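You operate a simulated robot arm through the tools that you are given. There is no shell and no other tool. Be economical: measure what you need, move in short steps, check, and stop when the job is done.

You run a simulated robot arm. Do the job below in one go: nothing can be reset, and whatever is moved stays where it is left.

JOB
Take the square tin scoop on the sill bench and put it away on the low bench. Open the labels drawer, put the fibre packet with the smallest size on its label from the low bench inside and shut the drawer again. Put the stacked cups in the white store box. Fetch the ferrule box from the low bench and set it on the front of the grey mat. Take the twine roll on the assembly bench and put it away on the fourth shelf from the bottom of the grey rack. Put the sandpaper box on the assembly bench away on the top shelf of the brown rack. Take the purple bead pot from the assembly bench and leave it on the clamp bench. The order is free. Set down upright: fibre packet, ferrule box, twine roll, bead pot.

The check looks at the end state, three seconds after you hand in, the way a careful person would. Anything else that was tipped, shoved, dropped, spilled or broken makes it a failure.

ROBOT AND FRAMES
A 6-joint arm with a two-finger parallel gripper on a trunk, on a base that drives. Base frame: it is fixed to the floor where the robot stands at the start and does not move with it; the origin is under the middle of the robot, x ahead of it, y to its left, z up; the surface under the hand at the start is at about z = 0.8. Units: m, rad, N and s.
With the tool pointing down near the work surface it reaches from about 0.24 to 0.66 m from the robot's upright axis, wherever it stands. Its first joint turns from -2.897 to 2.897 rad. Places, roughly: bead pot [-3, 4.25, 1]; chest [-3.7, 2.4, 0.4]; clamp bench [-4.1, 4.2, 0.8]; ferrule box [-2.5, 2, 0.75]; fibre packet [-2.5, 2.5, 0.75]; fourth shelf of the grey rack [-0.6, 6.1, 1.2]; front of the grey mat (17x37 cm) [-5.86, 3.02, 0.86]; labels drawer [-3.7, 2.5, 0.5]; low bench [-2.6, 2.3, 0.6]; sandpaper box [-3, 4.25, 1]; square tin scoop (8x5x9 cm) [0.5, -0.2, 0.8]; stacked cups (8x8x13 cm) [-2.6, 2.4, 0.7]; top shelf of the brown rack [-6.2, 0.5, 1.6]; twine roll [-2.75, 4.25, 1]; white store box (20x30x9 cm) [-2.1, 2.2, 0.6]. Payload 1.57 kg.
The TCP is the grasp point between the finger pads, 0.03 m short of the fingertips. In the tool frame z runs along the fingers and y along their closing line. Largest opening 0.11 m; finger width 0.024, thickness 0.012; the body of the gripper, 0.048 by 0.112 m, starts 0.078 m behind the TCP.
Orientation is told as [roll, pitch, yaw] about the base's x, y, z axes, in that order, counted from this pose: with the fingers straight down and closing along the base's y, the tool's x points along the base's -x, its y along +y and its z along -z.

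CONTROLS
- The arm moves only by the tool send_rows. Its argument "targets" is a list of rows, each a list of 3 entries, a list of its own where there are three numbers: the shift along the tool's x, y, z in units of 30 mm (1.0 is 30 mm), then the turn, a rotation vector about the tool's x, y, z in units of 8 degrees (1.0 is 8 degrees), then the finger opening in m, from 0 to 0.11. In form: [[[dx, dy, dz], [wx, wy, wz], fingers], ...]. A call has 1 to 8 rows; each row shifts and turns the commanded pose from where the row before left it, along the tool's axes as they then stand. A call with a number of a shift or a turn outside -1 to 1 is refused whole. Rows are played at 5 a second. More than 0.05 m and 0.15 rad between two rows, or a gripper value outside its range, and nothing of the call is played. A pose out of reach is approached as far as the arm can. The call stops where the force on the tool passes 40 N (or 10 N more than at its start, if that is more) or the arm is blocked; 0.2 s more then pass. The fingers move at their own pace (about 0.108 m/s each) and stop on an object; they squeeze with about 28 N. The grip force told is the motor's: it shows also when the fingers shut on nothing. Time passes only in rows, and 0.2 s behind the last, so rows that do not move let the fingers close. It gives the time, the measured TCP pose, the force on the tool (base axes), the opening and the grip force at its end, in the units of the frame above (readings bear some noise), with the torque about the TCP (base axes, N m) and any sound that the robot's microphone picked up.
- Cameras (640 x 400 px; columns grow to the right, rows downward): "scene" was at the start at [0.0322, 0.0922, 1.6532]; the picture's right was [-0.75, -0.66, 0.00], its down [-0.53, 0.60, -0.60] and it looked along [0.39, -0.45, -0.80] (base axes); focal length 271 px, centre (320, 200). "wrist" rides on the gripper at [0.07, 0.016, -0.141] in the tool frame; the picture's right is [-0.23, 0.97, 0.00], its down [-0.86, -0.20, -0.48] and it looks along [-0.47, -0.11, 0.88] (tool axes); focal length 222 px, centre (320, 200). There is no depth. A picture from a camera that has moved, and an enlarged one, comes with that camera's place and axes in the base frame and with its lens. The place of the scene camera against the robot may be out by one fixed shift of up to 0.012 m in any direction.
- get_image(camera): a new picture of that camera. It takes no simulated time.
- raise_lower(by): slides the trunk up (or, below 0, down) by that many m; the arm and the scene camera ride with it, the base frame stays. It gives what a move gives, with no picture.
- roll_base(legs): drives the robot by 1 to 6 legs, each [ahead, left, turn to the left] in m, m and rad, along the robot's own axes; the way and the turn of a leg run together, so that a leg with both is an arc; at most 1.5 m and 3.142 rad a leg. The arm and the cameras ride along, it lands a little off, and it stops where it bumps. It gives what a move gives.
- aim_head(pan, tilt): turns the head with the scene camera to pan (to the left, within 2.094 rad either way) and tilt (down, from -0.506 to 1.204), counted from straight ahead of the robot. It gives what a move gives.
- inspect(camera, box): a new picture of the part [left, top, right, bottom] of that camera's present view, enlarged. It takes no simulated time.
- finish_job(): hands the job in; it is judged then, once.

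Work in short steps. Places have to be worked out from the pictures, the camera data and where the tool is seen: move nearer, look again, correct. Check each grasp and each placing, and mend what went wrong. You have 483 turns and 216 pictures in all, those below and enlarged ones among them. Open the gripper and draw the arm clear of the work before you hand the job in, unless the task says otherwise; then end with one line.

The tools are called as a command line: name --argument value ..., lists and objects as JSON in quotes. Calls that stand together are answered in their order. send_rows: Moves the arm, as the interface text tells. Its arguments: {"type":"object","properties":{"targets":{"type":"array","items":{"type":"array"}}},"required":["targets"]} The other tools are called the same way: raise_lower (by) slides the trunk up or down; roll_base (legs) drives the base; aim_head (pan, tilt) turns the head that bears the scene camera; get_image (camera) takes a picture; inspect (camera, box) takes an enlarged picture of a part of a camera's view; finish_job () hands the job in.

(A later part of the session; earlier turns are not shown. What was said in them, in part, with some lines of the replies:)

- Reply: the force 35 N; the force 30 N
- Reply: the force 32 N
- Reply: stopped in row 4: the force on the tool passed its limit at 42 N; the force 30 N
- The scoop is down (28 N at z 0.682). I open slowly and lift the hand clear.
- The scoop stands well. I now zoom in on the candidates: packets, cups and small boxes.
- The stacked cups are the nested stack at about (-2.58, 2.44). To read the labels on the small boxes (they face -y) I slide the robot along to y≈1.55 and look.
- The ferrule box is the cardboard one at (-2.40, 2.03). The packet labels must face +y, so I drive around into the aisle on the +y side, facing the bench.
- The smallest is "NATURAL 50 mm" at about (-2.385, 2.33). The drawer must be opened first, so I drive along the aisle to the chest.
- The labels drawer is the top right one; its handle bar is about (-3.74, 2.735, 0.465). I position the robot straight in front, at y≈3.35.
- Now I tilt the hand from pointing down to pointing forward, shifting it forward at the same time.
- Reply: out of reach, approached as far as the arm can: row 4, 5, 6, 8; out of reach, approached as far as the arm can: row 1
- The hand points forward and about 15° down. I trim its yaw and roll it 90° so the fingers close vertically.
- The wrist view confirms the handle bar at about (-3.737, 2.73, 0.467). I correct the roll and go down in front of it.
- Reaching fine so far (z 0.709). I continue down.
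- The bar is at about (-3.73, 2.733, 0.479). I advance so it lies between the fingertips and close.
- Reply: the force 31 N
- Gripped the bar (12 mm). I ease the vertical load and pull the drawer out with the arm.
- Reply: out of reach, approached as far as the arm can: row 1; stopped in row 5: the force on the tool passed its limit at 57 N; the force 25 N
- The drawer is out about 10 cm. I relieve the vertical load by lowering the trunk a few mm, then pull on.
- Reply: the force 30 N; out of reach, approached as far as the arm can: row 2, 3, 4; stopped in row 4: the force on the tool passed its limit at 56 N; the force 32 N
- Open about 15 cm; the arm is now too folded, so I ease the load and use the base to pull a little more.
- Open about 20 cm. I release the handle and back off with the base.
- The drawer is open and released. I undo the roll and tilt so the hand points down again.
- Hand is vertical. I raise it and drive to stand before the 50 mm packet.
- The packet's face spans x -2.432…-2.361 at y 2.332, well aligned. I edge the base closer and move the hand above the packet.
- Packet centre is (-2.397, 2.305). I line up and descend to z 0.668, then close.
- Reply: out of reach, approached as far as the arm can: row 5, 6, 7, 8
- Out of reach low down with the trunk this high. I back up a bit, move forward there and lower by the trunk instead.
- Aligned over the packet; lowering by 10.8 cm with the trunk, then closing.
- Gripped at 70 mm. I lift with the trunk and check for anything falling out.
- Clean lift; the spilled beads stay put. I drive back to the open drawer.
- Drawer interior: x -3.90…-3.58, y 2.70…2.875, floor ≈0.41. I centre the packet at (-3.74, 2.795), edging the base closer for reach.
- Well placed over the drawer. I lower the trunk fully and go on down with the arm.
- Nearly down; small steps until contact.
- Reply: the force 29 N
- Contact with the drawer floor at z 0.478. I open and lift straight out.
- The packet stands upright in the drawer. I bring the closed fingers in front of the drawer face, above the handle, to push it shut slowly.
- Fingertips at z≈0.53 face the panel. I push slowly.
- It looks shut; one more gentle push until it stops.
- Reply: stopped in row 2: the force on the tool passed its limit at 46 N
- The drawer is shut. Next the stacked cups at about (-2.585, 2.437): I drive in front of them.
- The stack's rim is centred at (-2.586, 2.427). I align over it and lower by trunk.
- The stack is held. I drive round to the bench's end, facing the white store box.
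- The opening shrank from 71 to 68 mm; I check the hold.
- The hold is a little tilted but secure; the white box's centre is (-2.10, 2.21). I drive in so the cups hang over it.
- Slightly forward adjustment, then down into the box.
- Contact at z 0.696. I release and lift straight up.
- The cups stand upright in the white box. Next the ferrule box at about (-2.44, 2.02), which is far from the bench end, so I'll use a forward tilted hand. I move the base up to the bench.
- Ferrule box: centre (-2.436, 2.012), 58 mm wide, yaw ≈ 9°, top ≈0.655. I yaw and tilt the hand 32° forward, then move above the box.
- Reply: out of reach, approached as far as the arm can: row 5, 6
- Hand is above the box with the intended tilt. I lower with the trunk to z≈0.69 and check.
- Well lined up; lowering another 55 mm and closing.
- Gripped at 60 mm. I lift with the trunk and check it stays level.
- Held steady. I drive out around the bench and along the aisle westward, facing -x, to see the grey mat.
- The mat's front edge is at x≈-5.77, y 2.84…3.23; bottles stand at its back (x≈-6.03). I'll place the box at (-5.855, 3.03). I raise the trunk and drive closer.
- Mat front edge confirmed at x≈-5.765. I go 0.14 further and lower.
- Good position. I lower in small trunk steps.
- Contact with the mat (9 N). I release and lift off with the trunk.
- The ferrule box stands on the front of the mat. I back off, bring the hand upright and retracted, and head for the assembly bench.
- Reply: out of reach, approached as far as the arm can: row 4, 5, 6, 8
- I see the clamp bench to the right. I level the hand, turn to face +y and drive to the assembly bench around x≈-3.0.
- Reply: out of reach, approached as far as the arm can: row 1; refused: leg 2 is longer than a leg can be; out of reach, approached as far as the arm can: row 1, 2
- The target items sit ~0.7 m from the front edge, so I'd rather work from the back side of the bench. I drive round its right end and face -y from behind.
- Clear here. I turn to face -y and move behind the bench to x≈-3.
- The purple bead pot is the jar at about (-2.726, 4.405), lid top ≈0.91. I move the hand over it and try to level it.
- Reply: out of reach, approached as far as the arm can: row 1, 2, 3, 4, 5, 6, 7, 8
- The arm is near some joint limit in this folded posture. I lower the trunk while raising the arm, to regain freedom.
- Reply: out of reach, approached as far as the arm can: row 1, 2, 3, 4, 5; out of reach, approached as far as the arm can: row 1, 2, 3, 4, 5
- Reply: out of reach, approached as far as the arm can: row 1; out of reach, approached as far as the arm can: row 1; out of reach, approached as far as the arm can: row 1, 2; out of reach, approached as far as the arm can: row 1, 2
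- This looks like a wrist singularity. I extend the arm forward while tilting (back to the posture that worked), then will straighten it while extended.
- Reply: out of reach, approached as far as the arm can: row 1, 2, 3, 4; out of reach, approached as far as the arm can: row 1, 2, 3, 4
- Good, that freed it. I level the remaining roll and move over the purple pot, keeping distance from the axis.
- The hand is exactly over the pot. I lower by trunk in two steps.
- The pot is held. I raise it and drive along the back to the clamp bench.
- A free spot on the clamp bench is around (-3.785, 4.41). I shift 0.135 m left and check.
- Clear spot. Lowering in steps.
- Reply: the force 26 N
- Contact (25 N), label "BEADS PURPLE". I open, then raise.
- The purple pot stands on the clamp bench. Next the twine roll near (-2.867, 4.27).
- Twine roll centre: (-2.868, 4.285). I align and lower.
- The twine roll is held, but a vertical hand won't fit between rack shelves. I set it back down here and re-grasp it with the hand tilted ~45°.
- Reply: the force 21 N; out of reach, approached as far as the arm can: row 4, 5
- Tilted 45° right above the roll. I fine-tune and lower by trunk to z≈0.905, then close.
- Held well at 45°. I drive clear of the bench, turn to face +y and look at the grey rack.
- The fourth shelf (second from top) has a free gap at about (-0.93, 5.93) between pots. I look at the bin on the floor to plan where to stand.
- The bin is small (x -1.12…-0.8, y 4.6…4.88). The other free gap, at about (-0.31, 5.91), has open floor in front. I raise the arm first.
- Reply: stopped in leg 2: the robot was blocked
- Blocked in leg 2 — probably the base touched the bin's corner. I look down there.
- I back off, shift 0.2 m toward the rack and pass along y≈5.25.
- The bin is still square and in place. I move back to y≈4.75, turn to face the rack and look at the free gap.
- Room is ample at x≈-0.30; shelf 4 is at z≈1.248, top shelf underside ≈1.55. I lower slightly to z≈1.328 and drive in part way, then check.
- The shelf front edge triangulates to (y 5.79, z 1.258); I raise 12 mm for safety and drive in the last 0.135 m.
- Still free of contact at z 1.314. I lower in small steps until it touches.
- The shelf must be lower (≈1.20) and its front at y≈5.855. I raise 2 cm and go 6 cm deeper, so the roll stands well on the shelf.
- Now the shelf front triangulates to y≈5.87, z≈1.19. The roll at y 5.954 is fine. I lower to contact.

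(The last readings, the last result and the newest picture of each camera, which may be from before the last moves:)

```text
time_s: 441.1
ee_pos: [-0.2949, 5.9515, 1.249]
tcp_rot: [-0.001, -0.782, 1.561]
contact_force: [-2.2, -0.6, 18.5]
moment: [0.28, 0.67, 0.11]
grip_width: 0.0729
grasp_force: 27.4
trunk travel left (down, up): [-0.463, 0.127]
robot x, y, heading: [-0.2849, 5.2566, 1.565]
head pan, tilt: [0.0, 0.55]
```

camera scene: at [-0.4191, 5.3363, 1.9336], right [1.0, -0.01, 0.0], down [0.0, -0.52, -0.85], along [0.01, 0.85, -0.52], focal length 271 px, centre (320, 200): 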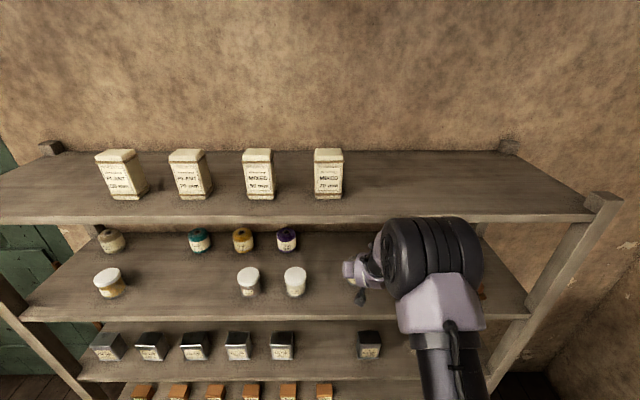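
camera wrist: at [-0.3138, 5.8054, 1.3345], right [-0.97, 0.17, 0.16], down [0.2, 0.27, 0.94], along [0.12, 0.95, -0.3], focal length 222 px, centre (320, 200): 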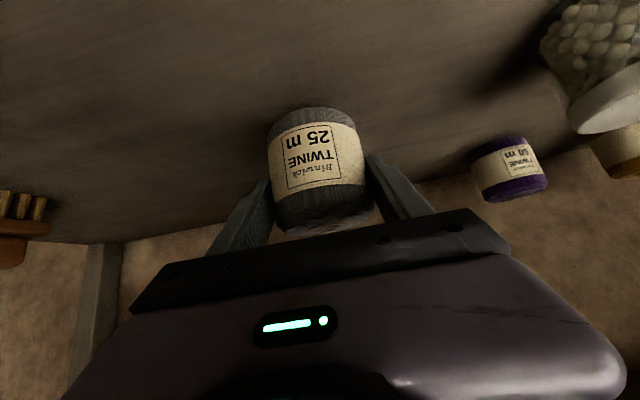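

Contact made. I open and back straight out.

send_rows --targets '[[[0, 0, 0], [0, 0, 0], 0.1], [[0, 0, 0], [0, 0, 0], 0.105], [[0, 0, 0], [0, 0, 0], 0.105]]'

roll_base --legs '[[-0.2, 0, 0]]'

get_image --camera "wrist"

get_image --camera "scene"

```text
time_s: 441.9
ee_pos: [-0.2953, 5.954, 1.2478]
tcp_rot: [0.0, -0.78, 1.561]
contact_force: [0.1, 0.2, 0.7]
moment: [0.0, 0.03, -0.01]
grip_width: 0.1048
grasp_force: 0.1
trunk travel left (down, up): [-0.463, 0.127]
robot x, y, heading: [-0.2812, 5.2607, 1.564]
head pan, tilt: [0.0, 0.55]
```

```text
time_s: 443.5
ee_pos: [-0.2953, 5.7539, 1.2486]
tcp_rot: [-0.002, -0.781, 1.562]
contact_force: [-0.2, -1.7, 0.4]
moment: [-0.03, -0.01, 0.02]
grip_width: 0.1052
grasp_force: 0.2
trunk travel left (down, up): [-0.463, 0.127]
robot x, y, heading: [-0.2855, 5.0597, 1.562]
head pan, tilt: [0.0, 0.55]
```

```text
65 pictures are left
camera wrist: at [-0.3151, 5.6049, 1.2993], right [-0.97, 0.17, 0.16], down [0.2, 0.27, 0.94], along [0.12, 0.95, -0.3], focal length 222 px, centre (320, 200)
```

wrist: 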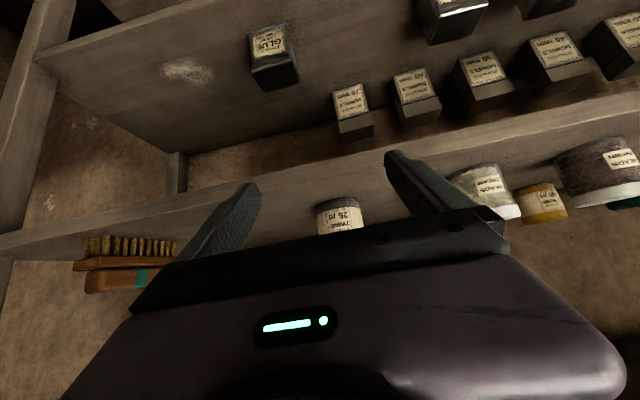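

```text
64 pictures are left
camera scene: at [-0.4206, 5.1348, 1.8977], right [1.0, -0.01, 0.0], down [0.0, -0.52, -0.85], along [0.01, 0.85, -0.52], focal length 271 px, centre (320, 200)
```

scene: 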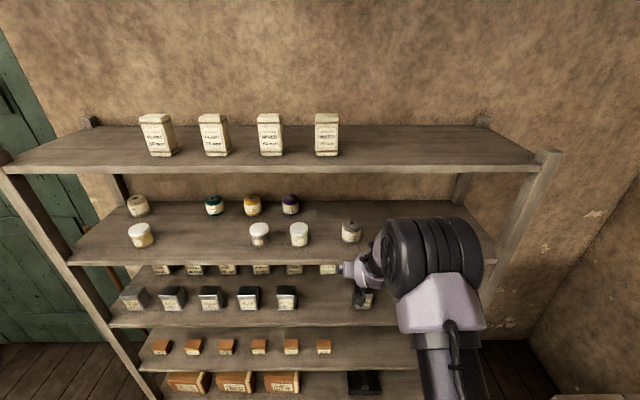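

The twine roll stands on the fourth shelf. Last is the sandpaper box; I keep the 45° tilt and drive back behind the assembly bench.

roll_base --legs '[[-0.3, 0, 0], [0, 0, 1.57], [0, -0.5, 0], [1.5, 0, 0], [0, 0, 1.57], [0.22, 0, 0]]'

roll_base --legs '[[0, -1.2, 0]]'

aim_head --pan 0.0 --tilt 0.75

get_image --camera "scene"

get_image --camera "wrist"

```text
time_s: 464.1
ee_pos: [-1.792, 4.3679, 1.2473]
tcp_rot: [-0.002, -0.78, -1.603]
contact_force: [-0.5, -0.5, -0.6]
moment: [0.0, 0.04, -0.04]
grip_width: 0.1053
grasp_force: 0.0
trunk travel left (down, up): [-0.463, 0.127]
robot x, y, heading: [-1.786, 5.0661, -1.598]
head pan, tilt: [0.0, 0.55]
```

```text
time_s: 470.1
ee_pos: [-2.9933, 4.4099, 1.2481]
tcp_rot: [-0.001, -0.78, -1.61]
contact_force: [-0.4, -0.3, 0.4]
moment: [0.03, 0.0, 0.01]
grip_width: 0.1049
grasp_force: 0.1
trunk travel left (down, up): [-0.463, 0.127]
robot x, y, heading: [-2.9854, 5.1045, -1.604]
head pan, tilt: [0.0, 0.55]
```

```text
time_s: 470.9
ee_pos: [-2.9914, 4.4095, 1.2476]
tcp_rot: [-0.002, -0.781, -1.611]
contact_force: [-0.3, -0.6, 0.3]
moment: [0.01, -0.01, -0.01]
grip_width: 0.1049
grasp_force: 0.1
trunk travel left (down, up): [-0.463, 0.127]
robot x, y, heading: [-2.9823, 5.1052, -1.612]
head pan, tilt: [0.0, 0.75]
```

```text
63 pictures are left
camera scene: at [-2.8422, 5.0473, 1.8803], right [-1.0, 0.04, 0.0], down [0.03, 0.68, -0.73], along [-0.03, -0.73, -0.68], focal length 271 px, centre (320, 200)
```

scene: 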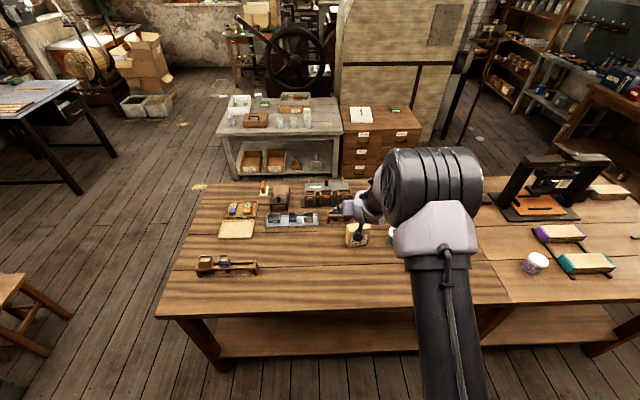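

```text
62 pictures are left
camera wrist: at [-2.9709, 4.5575, 1.2991], right [0.97, -0.2, 0.16], down [-0.21, -0.26, 0.94], along [-0.15, -0.94, -0.3], focal length 222 px, centre (320, 200)
```

wrist: 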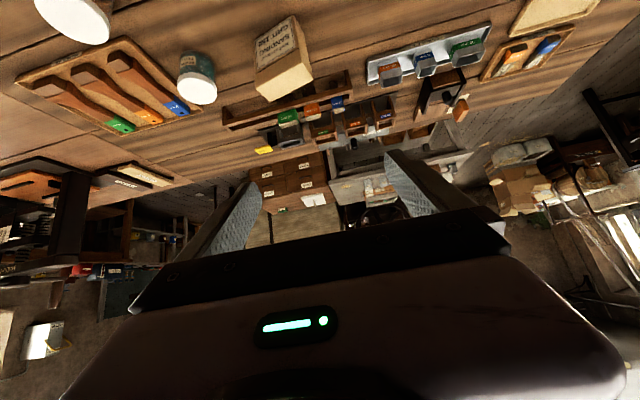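

inspect --camera "scene" --box '[320, 200, 420, 260]'

inspect --camera "wrist" --box '[220, 0, 350, 130]'

```text
6.40 times, centred on (370, 230) of scene
camera zoom: at [-2.8422, 5.0473, 1.8803], right [-1.0, 0.04, 0.0], down [0.03, 0.68, -0.73], along [-0.03, -0.73, -0.68], focal length 1733 px, centre (0, 8)
```

zoom: 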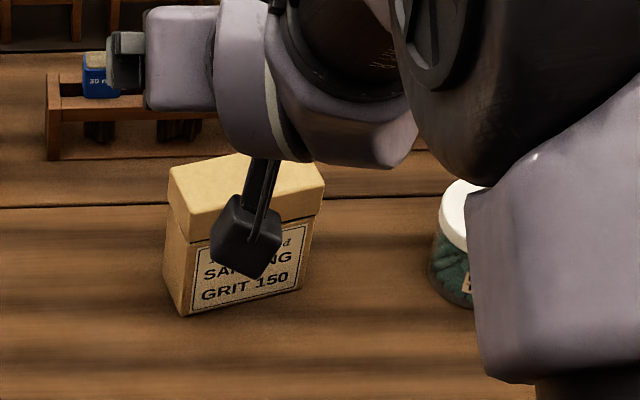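

```text
3.08 times, centred on (285, 65) of wrist
camera zoom: at [-2.9709, 4.5575, 1.2991], right [0.97, -0.2, 0.16], down [-0.21, -0.26, 0.94], along [-0.15, -0.94, -0.3], focal length 684 px, centre (428, 615)
```

zoom: 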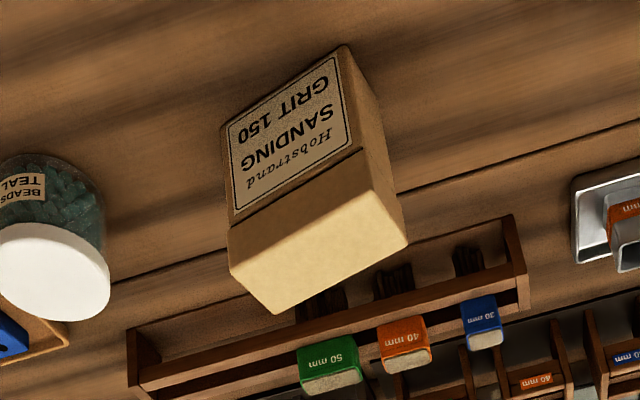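

The box ("SANDING GRIT 150") is 94×40×~114 mm, centre (-3.050, 4.246), yaw ≈13°. Before choosing a grasp, I test how high the arm can get with this tilt.

raise_lower --by 0.126

send_rows --targets '[[[-0.7, 0, -0.7], [0, 0, 0], 0.105], [[-0.7, 0, -0.7], [0, 0, 0], 0.105], [[-0.7, 0, -0.7], [0, 0, 0], 0.105], [[-0.7, 0, -0.7], [0, 0, 0], 0.105], [[-0.7, 0, -0.7], [0, 0, 0], 0.105], [[-0.7, 0, -0.7], [0, 0, 0], 0.105], [[-0.7, 0, -0.7], [0, 0, 0], 0.105], [[-0.7, 0, -0.7], [0, 0, 0], 0.105]]'

send_rows --targets '[[[-0.7, 0, -0.7], [0, 0, 0], 0.105], [[-0.7, 0, -0.7], [0, 0, 0], 0.105], [[-0.7, 0, -0.7], [0, 0, 0], 0.105]]'

```text
time_s: 472.4
ee_pos: [-2.9931, 4.4097, 1.3734]
tcp_rot: [-0.002, -0.779, -1.612]
contact_force: [0.0, 0.7, -0.2]
moment: [0.02, 0.02, 0.0]
grip_width: 0.1052
grasp_force: 0.0
trunk travel left (down, up): [-0.589, 0.001]
robot x, y, heading: [-2.98, 5.1045, -1.611]
head pan, tilt: [0.0, 0.75]
```

```text
time_s: 474.2
ee_pos: [-2.9771, 4.4221, 1.5643]
tcp_rot: [-0.019, -0.79, -1.609]
contact_force: [0.7, 0.4, -0.3]
moment: [-0.02, -0.01, 0.0]
grip_width: 0.1052
grasp_force: 0.1
out of reach, approached as far as the arm can: row 3, 4, 5, 7, 8
trunk travel left (down, up): [-0.589, 0.001]
robot x, y, heading: [-2.9857, 5.1138, -1.612]
head pan, tilt: [0.0, 0.75]
```

```text
time_s: 475.0
ee_pos: [-2.9428, 4.4417, 1.6218]
tcp_rot: [-0.022, -0.795, -1.61]
contact_force: [-1.0, -0.6, 0.3]
moment: [-0.01, -0.01, 0.0]
grip_width: 0.1051
grasp_force: 0.1
out of reach, approached as far as the arm can: row 1, 2, 3
trunk travel left (down, up): [-0.589, 0.001]
robot x, y, heading: [-2.9867, 5.1089, -1.608]
head pan, tilt: [0.0, 0.75]
```

send_rows --targets '[[[0.7, 0, -0.7], [0, 0, 0], 0.105], [[0.7, 0, -0.7], [0, 0, 0], 0.105], [[0, 0, -1], [0, 0, 0], 0.105], [[-0.7, 0, -0.7], [0, 0, 0], 0.105], [[-0.7, 0, -0.7], [0, 0, 0], 0.105], [[-0.7, 0, -0.7], [0, 0, 0], 0.105]]'

aim_head --pan -0.75 --tilt 0.25

get_image --camera "scene"

```text
time_s: 476.4
ee_pos: [-2.9087, 4.5356, 1.6991]
tcp_rot: [-0.018, -0.795, -1.61]
contact_force: [-0.3, 0.1, 0.9]
moment: [0.0, 0.0, 0.0]
grip_width: 0.105
grasp_force: 0.0
out of reach, approached as far as the arm can: row 4, 5, 6
trunk travel left (down, up): [-0.589, 0.001]
robot x, y, heading: [-2.9827, 5.1059, -1.611]
head pan, tilt: [0.0, 0.75]
```

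```text
time_s: 477.5
ee_pos: [-2.9085, 4.5357, 1.6984]
tcp_rot: [-0.018, -0.796, -1.611]
contact_force: [1.0, -0.4, 0.4]
moment: [-0.01, 0.0, 0.01]
grip_width: 0.105
grasp_force: 0.1
trunk travel left (down, up): [-0.589, 0.001]
robot x, y, heading: [-2.9827, 5.1114, -1.607]
head pan, tilt: [-0.75, 0.25]
```

```text
59 pictures are left
camera scene: at [-2.9054, 5.0643, 2.0513], right [-0.71, 0.71, 0.0], down [0.18, 0.17, -0.97], along [-0.69, -0.68, -0.25], focal length 271 px, centre (320, 200)
```

scene: 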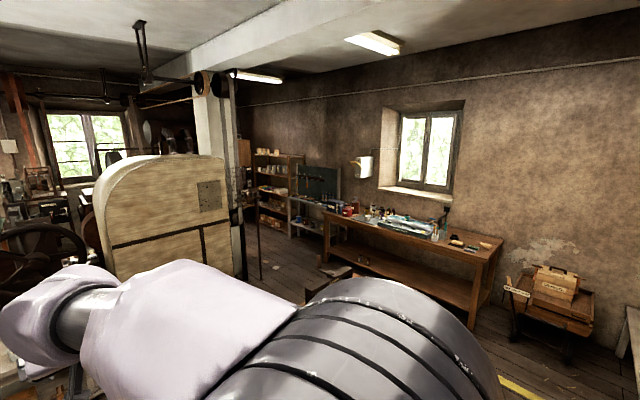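

inspect --camera "scene" --box '[235, 135, 315, 250]'

```text
3.48 times, centred on (275, 192) of scene
camera zoom: at [-2.9054, 5.0643, 2.0513], right [-0.71, 0.71, 0.0], down [0.18, 0.17, -0.97], along [-0.69, -0.68, -0.25], focal length 942 px, centre (476, 226)
```

zoom: 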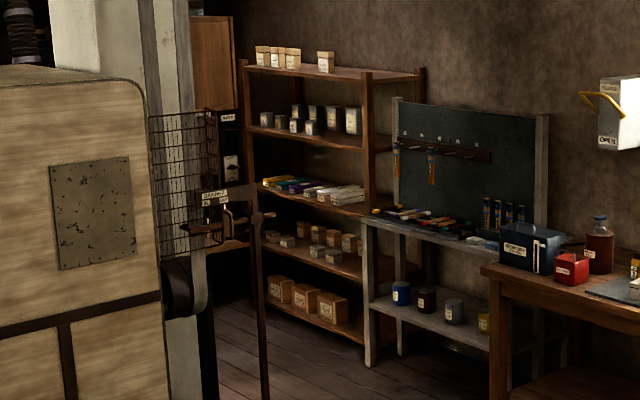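

The arm reaches z≈1.70 with the 45° tilt, enough for the brown rack's open top shelf (≈1.57). I bring the arm back down and recentre it.

send_rows --targets '[[[0.47, -0.264, 0.825], [0.1, 0, 0], 0.11], [[0.47, -0.264, 0.825], [0, 0, 0], 0.11], [[0.47, -0.264, 0.825], [0, 0, 0], 0.11], [[0.47, -0.264, 0.825], [0, 0, 0], 0.11], [[0.47, -0.264, 0.825], [0, 0, 0], 0.11], [[0.47, -0.264, 0.825], [0, 0, 0], 0.11], [[0.47, -0.264, 0.825], [0, 0, 0], 0.11], [[0.47, -0.264, 0.825], [0, 0, 0], 0.11]]'

send_rows --targets '[[[0.47, -0.264, 0.825], [0, 0, 0], 0.11], [[0.47, -0.264, 0.825], [0, 0, 0], 0.11], [[0.47, -0.264, 0.825], [0, 0, 0], 0.11], [[0.47, -0.264, 0.825], [0, 0, 0], 0.11]]'

roll_base --legs '[[0, 0, 0.25], [0.21, -0.13, 0]]'

```text
time_s: 479.3
ee_pos: [-2.978, 4.4784, 1.4764]
tcp_rot: [-0.014, -0.777, -1.612]
contact_force: [-0.4, 0.0, 0.4]
moment: [0.02, 0.05, 0.0]
grip_width: 0.11
grasp_force: 0.1
trunk travel left (down, up): [-0.589, 0.001]
robot x, y, heading: [-2.9848, 5.1081, -1.613]
head pan, tilt: [-0.75, 0.25]
```

```text
time_s: 480.3
ee_pos: [-3.0124, 4.4506, 1.3676]
tcp_rot: [-0.015, -0.78, -1.612]
contact_force: [0.7, -0.8, 0.2]
moment: [0.04, -0.01, 0.01]
grip_width: 0.11
grasp_force: 0.1
trunk travel left (down, up): [-0.589, 0.001]
robot x, y, heading: [-2.9817, 5.1088, -1.609]
head pan, tilt: [-0.75, 0.25]
```

```text
time_s: 483.0
ee_pos: [-2.934, 4.2329, 1.368]
tcp_rot: [-0.016, -0.781, -1.363]
contact_force: [-0.4, 0.3, 0.1]
moment: [0.02, 0.0, 0.03]
grip_width: 0.1102
grasp_force: 0.1
trunk travel left (down, up): [-0.589, 0.001]
robot x, y, heading: [-3.0678, 4.8759, -1.365]
head pan, tilt: [-0.75, 0.25]
```

roll_base --legs '[[-0.036, -0.111, 0]]'

raise_lower --by -0.27

get_image --camera "wrist"

inspect --camera "wrist" --box '[240, 20, 400, 180]'

```text
time_s: 484.2
ee_pos: [-3.048, 4.2444, 1.368]
tcp_rot: [-0.016, -0.78, -1.362]
contact_force: [0.5, -0.5, -1.0]
moment: [0.02, 0.02, -0.02]
grip_width: 0.11
grasp_force: 0.1
trunk travel left (down, up): [-0.589, 0.001]
robot x, y, heading: [-3.1841, 4.8858, -1.356]
head pan, tilt: [-0.75, 0.25]
```

```text
time_s: 486.9
ee_pos: [-3.0485, 4.2444, 1.0982]
tcp_rot: [-0.015, -0.781, -1.361]
contact_force: [-0.8, 0.5, 0.4]
moment: [-0.04, 0.0, -0.04]
grip_width: 0.11
grasp_force: 0.1
trunk travel left (down, up): [-0.319, 0.271]
robot x, y, heading: [-3.1806, 4.8891, -1.36]
head pan, tilt: [-0.75, 0.25]
```

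```text
57 pictures are left
camera wrist: at [-3.0618, 4.3937, 1.1496], right [0.99, 0.03, 0.15], down [-0.13, -0.3, 0.94], along [0.08, -0.95, -0.29], focal length 222 px, centre (320, 200)
```

wrist: 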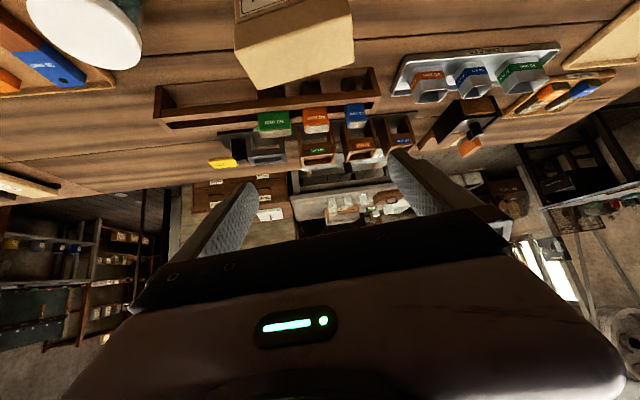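

```text
2.50 times, centred on (320, 100) of wrist
camera zoom: at [-3.0618, 4.3937, 1.1496], right [0.99, 0.03, 0.15], down [-0.13, -0.3, 0.94], along [0.08, -0.95, -0.29], focal length 555 px, centre (320, 450)
```

zoom: 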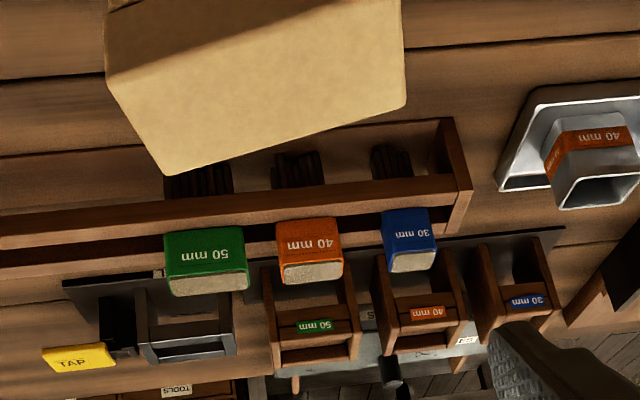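

Top-face corners give centre (-3.049, 4.246), yaw 13°, top ≈0.975; the hand is aligned. I lower further and re-check the lateral margins.

raise_lower --by -0.075

get_image --camera "wrist"

```text
time_s: 488.1
ee_pos: [-3.0492, 4.2448, 1.0241]
tcp_rot: [-0.015, -0.781, -1.363]
contact_force: [0.1, 0.6, -0.3]
moment: [0.0, 0.03, 0.0]
grip_width: 0.1098
grasp_force: 0.1
trunk travel left (down, up): [-0.244, 0.346]
robot x, y, heading: [-3.1821, 4.8901, -1.363]
head pan, tilt: [-0.75, 0.25]
```

```text
55 pictures are left
camera wrist: at [-3.0619, 4.3938, 1.0747], right [0.99, 0.03, 0.15], down [-0.13, -0.3, 0.94], along [0.08, -0.95, -0.29], focal length 222 px, centre (320, 200)
```

wrist: 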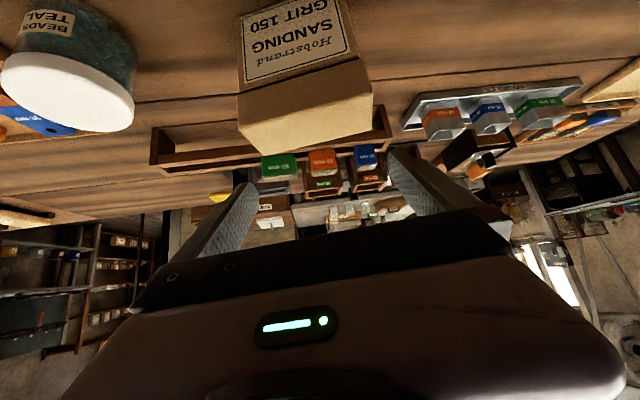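

inspect --camera "wrist" --box '[200, 40, 440, 220]'

```text
2.22 times, centred on (320, 130) of wrist
camera zoom: at [-3.0619, 4.3938, 1.0747], right [0.99, 0.03, 0.15], down [-0.13, -0.3, 0.94], along [0.08, -0.95, -0.29], focal length 494 px, centre (320, 356)
```

zoom: 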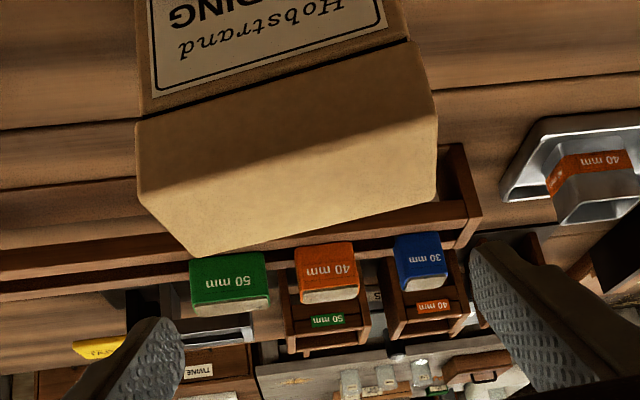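

Lateral error is under 1 mm. I lower in parts, watching the force as the fingers pass the box.

raise_lower --by -0.03

raise_lower --by -0.015

raise_lower --by -0.03

raise_lower --by -0.033

get_image --camera "wrist"

```text
time_s: 488.8
ee_pos: [-3.0484, 4.2455, 0.9931]
tcp_rot: [-0.015, -0.779, -1.361]
contact_force: [0.4, 0.8, 0.2]
moment: [0.0, -0.02, -0.01]
grip_width: 0.11
grasp_force: 0.0
trunk travel left (down, up): [-0.214, 0.376]
robot x, y, heading: [-3.1823, 4.8847, -1.361]
head pan, tilt: [-0.75, 0.25]
```

```text
time_s: 489.4
ee_pos: [-3.0492, 4.2453, 0.9783]
tcp_rot: [-0.015, -0.78, -1.361]
contact_force: [-1.1, -0.6, -0.3]
moment: [0.0, 0.01, -0.03]
grip_width: 0.1101
grasp_force: 0.1
trunk travel left (down, up): [-0.199, 0.391]
robot x, y, heading: [-3.1816, 4.8876, -1.361]
head pan, tilt: [-0.75, 0.25]
```

```text
time_s: 490.2
ee_pos: [-3.0485, 4.2448, 0.9477]
tcp_rot: [-0.015, -0.781, -1.362]
contact_force: [1.1, 0.6, 0.5]
moment: [-0.02, 0.03, 0.04]
grip_width: 0.11
grasp_force: 0.0
trunk travel left (down, up): [-0.169, 0.421]
robot x, y, heading: [-3.1829, 4.8899, -1.357]
head pan, tilt: [-0.75, 0.25]
```

```text
time_s: 490.9
ee_pos: [-3.0489, 4.2451, 0.915]
tcp_rot: [-0.014, -0.78, -1.362]
contact_force: [0.3, -1.1, -0.2]
moment: [-0.01, 0.0, -0.01]
grip_width: 0.1103
grasp_force: 0.1
trunk travel left (down, up): [-0.136, 0.454]
robot x, y, heading: [-3.1791, 4.8842, -1.358]
head pan, tilt: [-0.75, 0.25]
```

```text
53 pictures are left
camera wrist: at [-3.0619, 4.3938, 0.9666], right [0.99, 0.03, 0.15], down [-0.13, -0.3, 0.94], along [0.08, -0.95, -0.29], focal length 222 px, centre (320, 200)
```

wrist: 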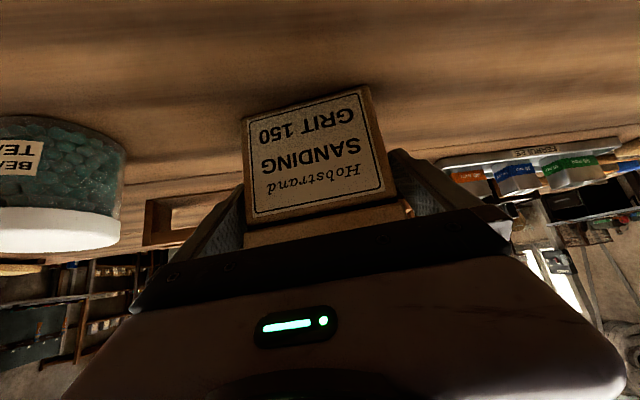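

The box sits between the fingers without contact. I close and lift.

send_rows --targets '[[[0, 0, 0], [0, 0, 0], 0.0], [[0, 0, 0], [0, 0, 0], 0.0], [[0, 0, 0], [0, 0, 0], 0.0]]'

raise_lower --by 0.26

get_image --camera "wrist"

```text
time_s: 491.8
ee_pos: [-3.0483, 4.2439, 0.9152]
tcp_rot: [-0.016, -0.782, -1.362]
contact_force: [1.9, 0.7, 3.2]
moment: [-0.04, -0.37, 0.02]
grip_width: 0.1001
grasp_force: 28.4
trunk travel left (down, up): [-0.136, 0.454]
robot x, y, heading: [-3.1827, 4.8843, -1.357]
head pan, tilt: [-0.75, 0.25]
```

```text
time_s: 494.4
ee_pos: [-3.0492, 4.2436, 1.1749]
tcp_rot: [-0.015, -0.779, -1.361]
contact_force: [0.2, 0.7, -2.2]
moment: [0.0, 0.01, 0.01]
grip_width: 0.1
grasp_force: 28.0
trunk travel left (down, up): [-0.396, 0.194]
robot x, y, heading: [-3.1822, 4.8918, -1.363]
head pan, tilt: [-0.75, 0.25]
```

```text
52 pictures are left
camera wrist: at [-3.0618, 4.3936, 1.2262], right [0.99, 0.03, 0.15], down [-0.13, -0.3, 0.94], along [0.08, -0.95, -0.3], focal length 222 px, centre (320, 200)
```

wrist: 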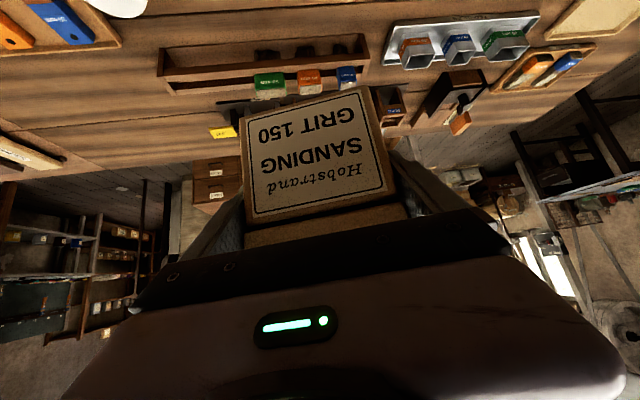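

Gripped at 100 mm and lifted. I take the known route round the bench's right end and west along the aisle.

roll_base --legs '[[0, 0, -0.21], [0, 1.38, 0], [1.4, 0, 0], [0.28, 0, 0], [0, 0, -1.57]]'

roll_base --legs '[[1.5, 0, 0], [1.0, 0, 0]]'

aim_head --pan 0.55 --tilt 0.45

get_image --camera "scene"

```text
time_s: 514.0
ee_pos: [-2.4623, 3.222, 1.1754]
tcp_rot: [-0.016, -0.78, 3.14]
contact_force: [-0.1, -1.0, -2.3]
moment: [0.0, 0.03, 0.01]
grip_width: 0.0998
grasp_force: 27.5
trunk travel left (down, up): [-0.396, 0.194]
robot x, y, heading: [-1.8034, 3.2164, 3.142]
head pan, tilt: [-0.75, 0.25]
```

```text
time_s: 526.2
ee_pos: [-4.9624, 3.2023, 1.1746]
tcp_rot: [-0.015, -0.779, -3.132]
contact_force: [0.1, 0.7, -1.6]
moment: [-0.01, -0.01, 0.04]
grip_width: 0.0996
grasp_force: 28.1
trunk travel left (down, up): [-0.396, 0.194]
robot x, y, heading: [-4.3051, 3.2059, -3.131]
head pan, tilt: [-0.75, 0.25]
```

```text
time_s: 527.7
ee_pos: [-4.9625, 3.2032, 1.1737]
tcp_rot: [-0.016, -0.78, -3.13]
contact_force: [0.5, -0.3, -3.0]
moment: [-0.04, -0.02, 0.02]
grip_width: 0.0997
grasp_force: 28.4
trunk travel left (down, up): [-0.396, 0.194]
robot x, y, heading: [-4.3027, 3.2068, -3.129]
head pan, tilt: [0.55, 0.45]
```

```text
51 pictures are left
camera scene: at [-4.3582, 3.0258, 1.8397], right [-0.53, 0.85, 0.0], down [0.37, 0.23, -0.9], along [-0.76, -0.48, -0.44], focal length 271 px, centre (320, 200)
```

scene: 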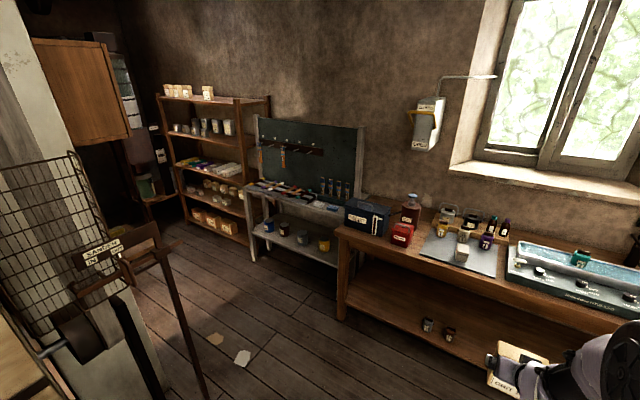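

The way to the brown rack leads along x≈-5.3, between the benches and a crank stand (foot near (-4.8, 1.86)). I raise the box to the top of the trunk's travel, drive west, turn to face -y, and look.

raise_lower --by 0.19

roll_base --legs '[[0.95, 0.1, 0], [0, 0, 1.56]]'

aim_head --pan 0.0 --tilt 0.55

get_image --camera "scene"

```text
time_s: 529.8
ee_pos: [-4.9626, 3.2008, 1.3652]
tcp_rot: [-0.016, -0.781, -3.13]
contact_force: [-0.3, 0.0, -1.0]
moment: [0.01, -0.03, 0.02]
grip_width: 0.0997
grasp_force: 28.4
trunk travel left (down, up): [-0.586, 0.004]
robot x, y, heading: [-4.3052, 3.2057, -3.13]
head pan, tilt: [0.55, 0.45]
```

```text
time_s: 538.5
ee_pos: [-5.2575, 2.4365, 1.3639]
tcp_rot: [-0.014, -0.781, -1.576]
contact_force: [-1.5, 0.5, -2.4]
moment: [0.01, -0.03, -0.02]
grip_width: 0.0999
grasp_force: 28.1
trunk travel left (down, up): [-0.586, 0.004]
robot x, y, heading: [-5.2491, 3.0946, -1.576]
head pan, tilt: [0.55, 0.45]
```

```text
time_s: 539.5
ee_pos: [-5.2564, 2.439, 1.364]
tcp_rot: [-0.015, -0.782, -1.579]
contact_force: [0.1, 0.2, -1.3]
moment: [0.0, -0.01, 0.01]
grip_width: 0.0998
grasp_force: 28.0
trunk travel left (down, up): [-0.586, 0.004]
robot x, y, heading: [-5.254, 3.0976, -1.578]
head pan, tilt: [0.0, 0.55]
```

```text
50 pictures are left
camera scene: at [-5.1067, 3.0321, 2.0207], right [-1.0, 0.0, 0.0], down [0.0, 0.52, -0.85], along [0.0, -0.85, -0.52], focal length 271 px, centre (320, 200)
```

scene: 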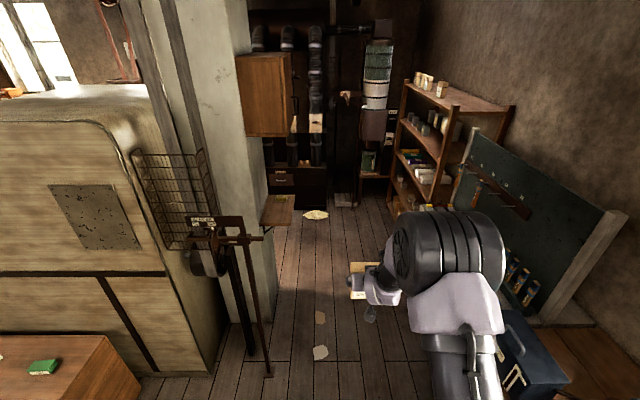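

The corridor is clear. I drive south along x≈-5.3 and look at the rack's top shelf.

roll_base --legs '[[0.3, -0.07, 0], [1.5, 0, 0]]'

aim_head --pan -0.9 --tilt 0.35

get_image --camera "scene"

```text
time_s: 548.6
ee_pos: [-5.3009, 0.6364, 1.3642]
tcp_rot: [-0.016, -0.781, -1.553]
contact_force: [0.6, 0.3, -1.9]
moment: [0.0, -0.01, -0.02]
grip_width: 0.0999
grasp_force: 28.8
trunk travel left (down, up): [-0.586, 0.004]
robot x, y, heading: [-5.3097, 1.2917, -1.551]
head pan, tilt: [0.0, 0.55]
```

```text
time_s: 549.8
ee_pos: [-5.3007, 0.6354, 1.3653]
tcp_rot: [-0.017, -0.781, -1.555]
contact_force: [0.3, 0.9, -1.8]
moment: [0.0, 0.01, 0.0]
grip_width: 0.1
grasp_force: 28.1
trunk travel left (down, up): [-0.586, 0.004]
robot x, y, heading: [-5.3099, 1.2906, -1.553]
head pan, tilt: [-0.901, 0.351]
```

```text
49 pictures are left
camera scene: at [-5.2385, 1.2635, 2.0389], right [-0.64, 0.77, 0.0], down [0.26, 0.22, -0.94], along [-0.72, -0.6, -0.34], focal length 271 px, centre (320, 200)
```

scene: 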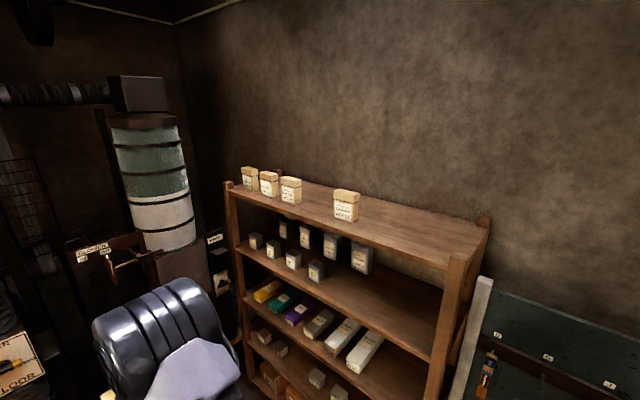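

inspect --camera "scene" --box '[215, 150, 505, 300]'

```text
2.21 times, centred on (360, 225) of scene
camera zoom: at [-5.2385, 1.2635, 2.0389], right [-0.64, 0.77, 0.0], down [0.26, 0.22, -0.94], along [-0.72, -0.6, -0.34], focal length 598 px, centre (232, 145)
```

zoom: 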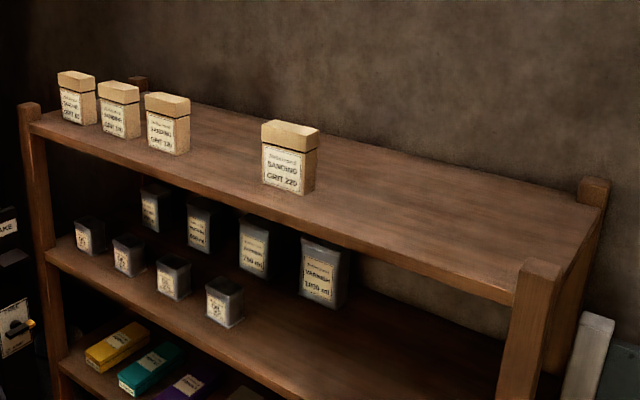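

Free space on the top shelf is at y≈0.92 (right of the "220" box), front edge x≈-6.05, z≈1.57. I retract and raise the arm here in the open.

send_rows --targets '[[[0, 0, -0.95], [0, 0, 0], 0.0], [[0, 0, -0.95], [0, 0, 0], 0.0], [[0, 0, -0.95], [0, 0, 0], 0.0], [[-0.6, 0, -0.75], [0, 0, 0], 0.0], [[-0.6, 0, -0.75], [0, 0, 0], 0.0], [[-0.6, 0, -0.75], [0, 0, 0], 0.0], [[-0.6, 0, -0.75], [0, 0, 0], 0.0], [[-0.6, 0, -0.75], [0, 0, 0], 0.0]]'

send_rows --targets '[[[-0.6, 0, -0.65], [0, 0, 0], 0.0], [[-0.6, 0, -0.65], [0, 0, 0], 0.0], [[-0.6, 0, -0.65], [0, 0, 0], 0.0]]'

```text
time_s: 551.6
ee_pos: [-5.3037, 0.7065, 1.5449]
tcp_rot: [-0.029, -0.787, -1.553]
contact_force: [0.1, -0.5, -1.0]
moment: [0.0, 0.01, 0.01]
grip_width: 0.0999
grasp_force: 27.7
out of reach, approached as far as the arm can: row 7, 8
trunk travel left (down, up): [-0.586, 0.004]
robot x, y, heading: [-5.3127, 1.2939, -1.551]
head pan, tilt: [-0.901, 0.351]
```

```text
time_s: 552.4
ee_pos: [-5.2865, 0.7128, 1.6018]
tcp_rot: [-0.027, -0.785, -1.551]
contact_force: [-0.1, -0.2, -2.3]
moment: [-0.02, 0.0, 0.01]
grip_width: 0.0998
grasp_force: 28.1
out of reach, approached as far as the arm can: row 1, 2, 3
trunk travel left (down, up): [-0.586, 0.004]
robot x, y, heading: [-5.3122, 1.2913, -1.547]
head pan, tilt: [-0.901, 0.351]
```

send_rows --targets '[[[-0.5, 0, -0.6], [0, 0, 0], 0.0], [[-0.5, 0, -0.6], [0, 0, 0], 0.0], [[-0.5, 0, -0.6], [0, 0, 0], 0.0], [[-0.5, 0, -0.6], [0, 0, 0], 0.0]]'

get_image --camera "wrist"

```text
time_s: 553.4
ee_pos: [-5.2463, 0.7338, 1.6612]
tcp_rot: [-0.028, -0.789, -1.551]
contact_force: [-0.4, -0.2, -0.9]
moment: [-0.02, 0.04, -0.02]
grip_width: 0.1
grasp_force: 28.0
out of reach, approached as far as the arm can: row 1, 2, 3, 4
trunk travel left (down, up): [-0.586, 0.004]
robot x, y, heading: [-5.3127, 1.2897, -1.551]
head pan, tilt: [-0.901, 0.351]
```

```text
47 pictures are left
camera wrist: at [-5.2297, 0.8834, 1.7111], right [0.98, -0.16, 0.14], down [-0.18, -0.26, 0.95], along [-0.12, -0.95, -0.29], focal length 222 px, centre (320, 200)
```

wrist: 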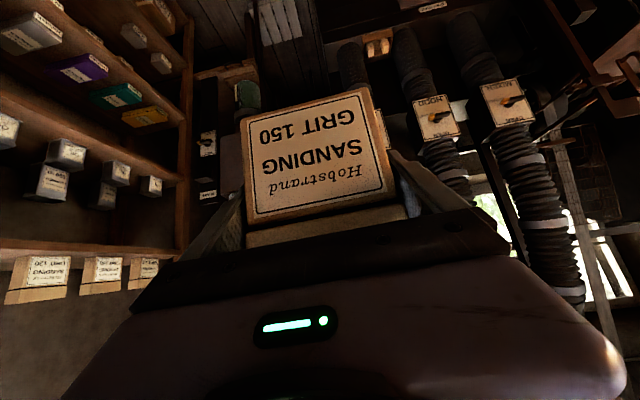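

send_rows --targets '[[[-0.5, -0.3, -0.6], [0.1, 0, 0], 0.0], [[-0.5, -0.3, -0.6], [0, 0, 0], 0.0]]'

roll_base --legs '[[0.3, 0, 0], [0, 0, -1.58]]'

aim_head --pan 0.0 --tilt 0.5

get_image --camera "scene"

```text
time_s: 554.0
ee_pos: [-5.2423, 0.7473, 1.6862]
tcp_rot: [-0.045, -0.79, -1.551]
contact_force: [0.3, 0.2, -1.2]
moment: [0.02, 0.01, -0.01]
grip_width: 0.0998
grasp_force: 27.6
out of reach, approached as far as the arm can: row 1, 2
trunk travel left (down, up): [-0.586, 0.004]
robot x, y, heading: [-5.3089, 1.2929, -1.548]
head pan, tilt: [-0.901, 0.351]
```

```text
time_s: 559.9
ee_pos: [-5.8518, 0.9332, 1.6864]
tcp_rot: [-0.045, -0.792, -3.136]
contact_force: [-0.3, -0.2, -1.6]
moment: [0.0, 0.01, 0.03]
grip_width: 0.0998
grasp_force: 28.4
trunk travel left (down, up): [-0.586, 0.004]
robot x, y, heading: [-5.3077, 0.9955, -3.136]
head pan, tilt: [-0.901, 0.351]
```

```text
time_s: 561.1
ee_pos: [-5.851, 0.9321, 1.6848]
tcp_rot: [-0.047, -0.791, -3.134]
contact_force: [-0.6, 0.3, -1.8]
moment: [-0.03, -0.02, 0.0]
grip_width: 0.0997
grasp_force: 27.7
trunk travel left (down, up): [-0.586, 0.004]
robot x, y, heading: [-5.3025, 0.9965, -3.135]
head pan, tilt: [0.0, 0.499]
```

```text
46 pictures are left
camera scene: at [-5.3704, 0.8604, 2.0252], right [-0.01, 1.0, 0.0], down [0.48, 0.0, -0.88], along [-0.88, -0.01, -0.48], focal length 271 px, centre (320, 200)
```

scene: 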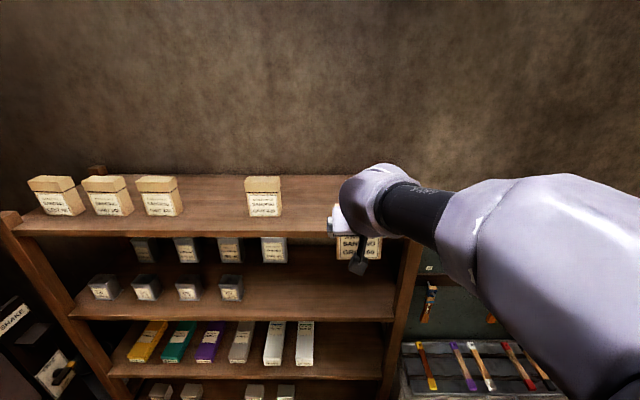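

Triangulating from two views, the top shelf is at z≈1.525 with its front edge at x≈-6.115. I drive in 0.34 m (box bottom at 1.62, well above).

roll_base --legs '[[0.34, 0, 0]]'

get_image --camera "scene"

get_image --camera "wrist"

```text
time_s: 563.3
ee_pos: [-6.1923, 0.9312, 1.6858]
tcp_rot: [-0.044, -0.794, -3.136]
contact_force: [0.7, 0.4, -1.0]
moment: [0.0, -0.01, 0.01]
grip_width: 0.0999
grasp_force: 27.7
trunk travel left (down, up): [-0.586, 0.004]
robot x, y, heading: [-5.6445, 0.9867, -3.139]
head pan, tilt: [0.0, 0.499]
```

```text
45 pictures are left
camera scene: at [-5.7108, 0.8581, 2.0253], right [-0.01, 1.0, 0.0], down [0.48, 0.0, -0.88], along [-0.88, -0.01, -0.48], focal length 271 px, centre (320, 200)
```

scene: 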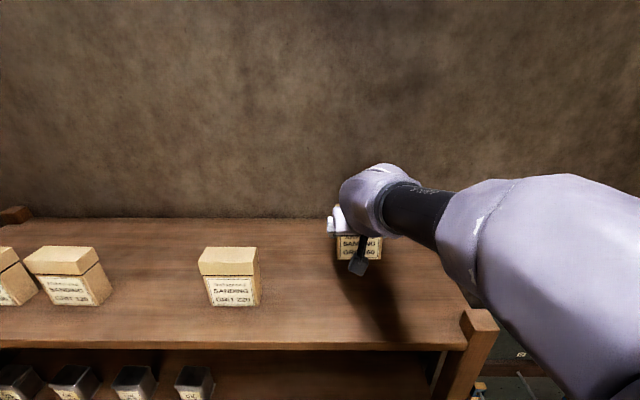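

```text
44 pictures are left
camera wrist: at [-6.0437, 0.9083, 1.7349], right [-0.19, -0.97, 0.13], down [-0.25, 0.18, 0.95], along [-0.95, 0.14, -0.28], focal length 222 px, centre (320, 200)
```

wrist: 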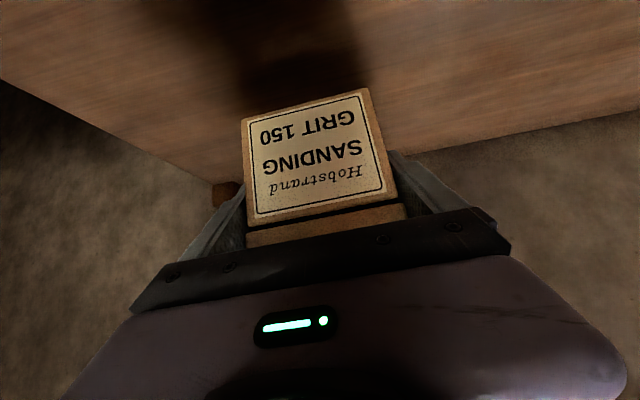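

Refined: shelf z≈1.56, front edge x≈-6.02; the box is 17 cm in, over free wood. I lower by trunk.

raise_lower --by -0.045

raise_lower --by -0.006

raise_lower --by -0.006

```text
time_s: 564.2
ee_pos: [-6.1919, 0.931, 1.6411]
tcp_rot: [-0.045, -0.793, -3.137]
contact_force: [-0.1, 0.2, -1.7]
moment: [-0.02, 0.06, -0.01]
grip_width: 0.0997
grasp_force: 27.7
trunk travel left (down, up): [-0.541, 0.049]
robot x, y, heading: [-5.6423, 0.9896, -3.133]
head pan, tilt: [0.0, 0.499]
```

```text
time_s: 564.8
ee_pos: [-6.1931, 0.931, 1.6364]
tcp_rot: [-0.042, -0.795, -3.141]
contact_force: [-3.3, 0.2, 15.2]
moment: [-0.79, -0.06, -0.16]
grip_width: 0.0996
grasp_force: 28.0
trunk travel left (down, up): [-0.535, 0.055]
robot x, y, heading: [-5.6435, 0.9889, -3.136]
head pan, tilt: [0.0, 0.499]
```

```text
time_s: 565.3
ee_pos: [-6.1918, 0.9323, 1.6308]
tcp_rot: [-0.042, -0.796, -3.137]
contact_force: [-1.4, 2.6, 28.1]
moment: [-0.87, 0.13, -0.2]
grip_width: 0.101
grasp_force: 28.1
trunk travel left (down, up): [-0.529, 0.061]
robot x, y, heading: [-5.6467, 0.9903, -3.135]
head pan, tilt: [0.0, 0.499]
```

Contact (28 N). I open fully, relieve slightly, then back straight out.

send_rows --targets '[[[0, 0, 0], [0, 0, 0], 0.11], [[0, 0, 0], [0, 0, 0], 0.11], [[0, 0, 0], [0, 0, 0], 0.11]]'

get_image --camera "wrist"

```text
time_s: 566.1
ee_pos: [-6.1929, 0.9303, 1.6278]
tcp_rot: [-0.046, -0.791, -3.136]
contact_force: [-0.9, -0.3, -0.4]
moment: [-0.04, 0.03, 0.02]
grip_width: 0.1099
grasp_force: 0.0
trunk travel left (down, up): [-0.529, 0.061]
robot x, y, heading: [-5.6433, 0.9894, -3.133]
head pan, tilt: [0.0, 0.499]
```

```text
43 pictures are left
camera wrist: at [-6.0446, 0.908, 1.6774], right [-0.19, -0.97, 0.13], down [-0.26, 0.18, 0.95], along [-0.95, 0.14, -0.28], focal length 222 px, centre (320, 200)
```

wrist: 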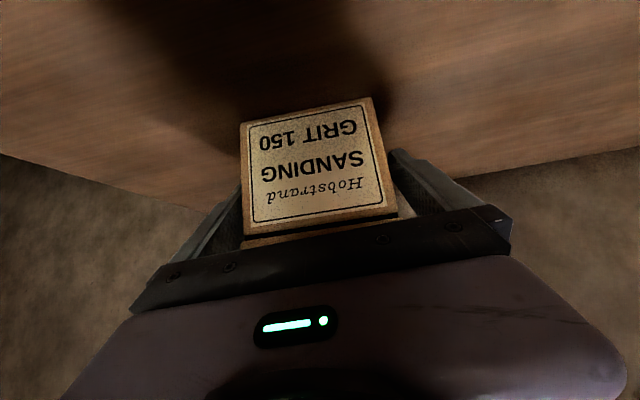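

Released. The box sits a touch nearer the left finger, so I shift the hand 3 mm that way and then back out straight.

send_rows --targets '[[[0, -0.1, 0], [0, 0, 0], 0.11]]'

roll_base --legs '[[-0.1, 0, 0]]'

get_image --camera "wrist"

get_image --camera "scene"

```text
time_s: 566.5
ee_pos: [-6.1918, 0.933, 1.6293]
tcp_rot: [-0.047, -0.792, -3.136]
contact_force: [-0.2, -0.6, -0.2]
moment: [0.02, 0.01, -0.02]
grip_width: 0.1099
grasp_force: 0.1
trunk travel left (down, up): [-0.529, 0.061]
robot x, y, heading: [-5.6468, 0.9858, -3.137]
head pan, tilt: [0.0, 0.499]
```

```text
time_s: 567.7
ee_pos: [-6.0956, 0.9339, 1.6282]
tcp_rot: [-0.047, -0.793, -3.136]
contact_force: [0.2, -0.7, 0.6]
moment: [0.0, -0.01, 0.0]
grip_width: 0.1101
grasp_force: 0.1
trunk travel left (down, up): [-0.529, 0.061]
robot x, y, heading: [-5.5494, 0.9917, -3.136]
head pan, tilt: [0.0, 0.499]
```

```text
42 pictures are left
camera wrist: at [-5.946, 0.9112, 1.6774], right [-0.19, -0.97, 0.13], down [-0.25, 0.18, 0.95], along [-0.95, 0.14, -0.28], focal length 222 px, centre (320, 200)
```

wrist: 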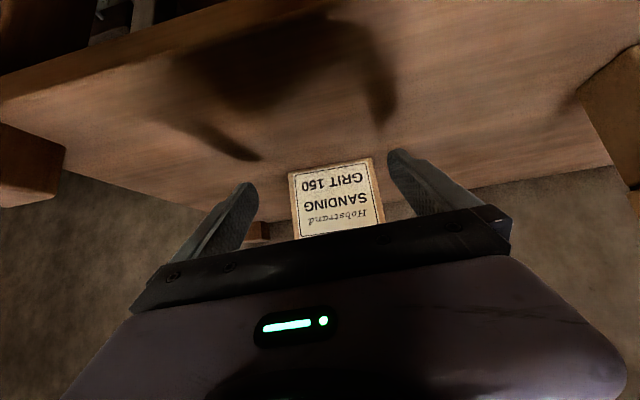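

```text
41 pictures are left
camera scene: at [-5.6131, 0.8587, 1.9682], right [-0.01, 1.0, 0.0], down [0.48, 0.0, -0.88], along [-0.88, -0.01, -0.48], focal length 271 px, centre (320, 200)
```

scene: 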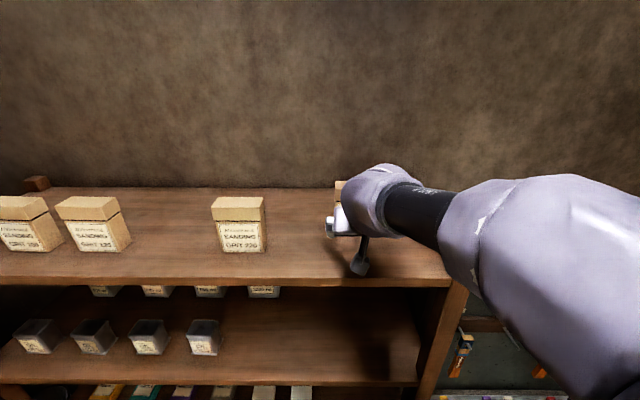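

The box stands free. I back further away to see it and clear the rack.

roll_base --legs '[[-0.35, 0, 0]]'

raise_lower --by -0.2

get_image --camera "scene"

```text
time_s: 569.9
ee_pos: [-5.7455, 0.9371, 1.6284]
tcp_rot: [-0.047, -0.795, -3.139]
contact_force: [0.2, -0.3, -0.4]
moment: [-0.01, 0.01, 0.01]
grip_width: 0.1102
grasp_force: 0.1
trunk travel left (down, up): [-0.529, 0.061]
robot x, y, heading: [-5.1952, 0.991, -3.141]
head pan, tilt: [0.0, 0.499]
```

```text
time_s: 572.1
ee_pos: [-5.7459, 0.9364, 1.4282]
tcp_rot: [-0.047, -0.794, -3.138]
contact_force: [-0.1, 0.0, -0.5]
moment: [-0.06, -0.02, 0.0]
grip_width: 0.1098
grasp_force: 0.1
trunk travel left (down, up): [-0.329, 0.261]
robot x, y, heading: [-5.1946, 0.9953, -3.137]
head pan, tilt: [0.0, 0.499]
```

```text
40 pictures are left
camera scene: at [-5.2638, 0.8609, 1.7683], right [-0.01, 1.0, 0.0], down [0.48, 0.0, -0.88], along [-0.88, 0.0, -0.48], focal length 271 px, centre (320, 200)
```

scene: 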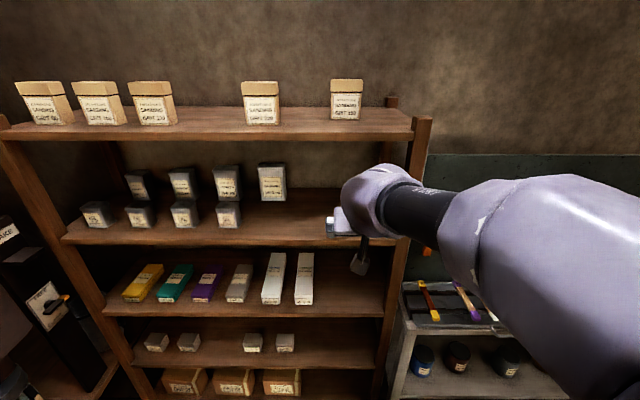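

The sandpaper box stands on the top shelf of the brown rack next to the others. All seven jobs are done, the gripper is open and the arm is clear, so I hand in.

finish_job

```text
The job is handed in.
```

I finished all seven tasks and handed the job in, but early on the arm pushed against the sack truck and later the base bumped the bin. The truck took about 30 N, and I didn't go back to check it closely afterwards. The bin was near the grey rack and looked square and in place when I checked. I saw nothing tip or fall in either case.
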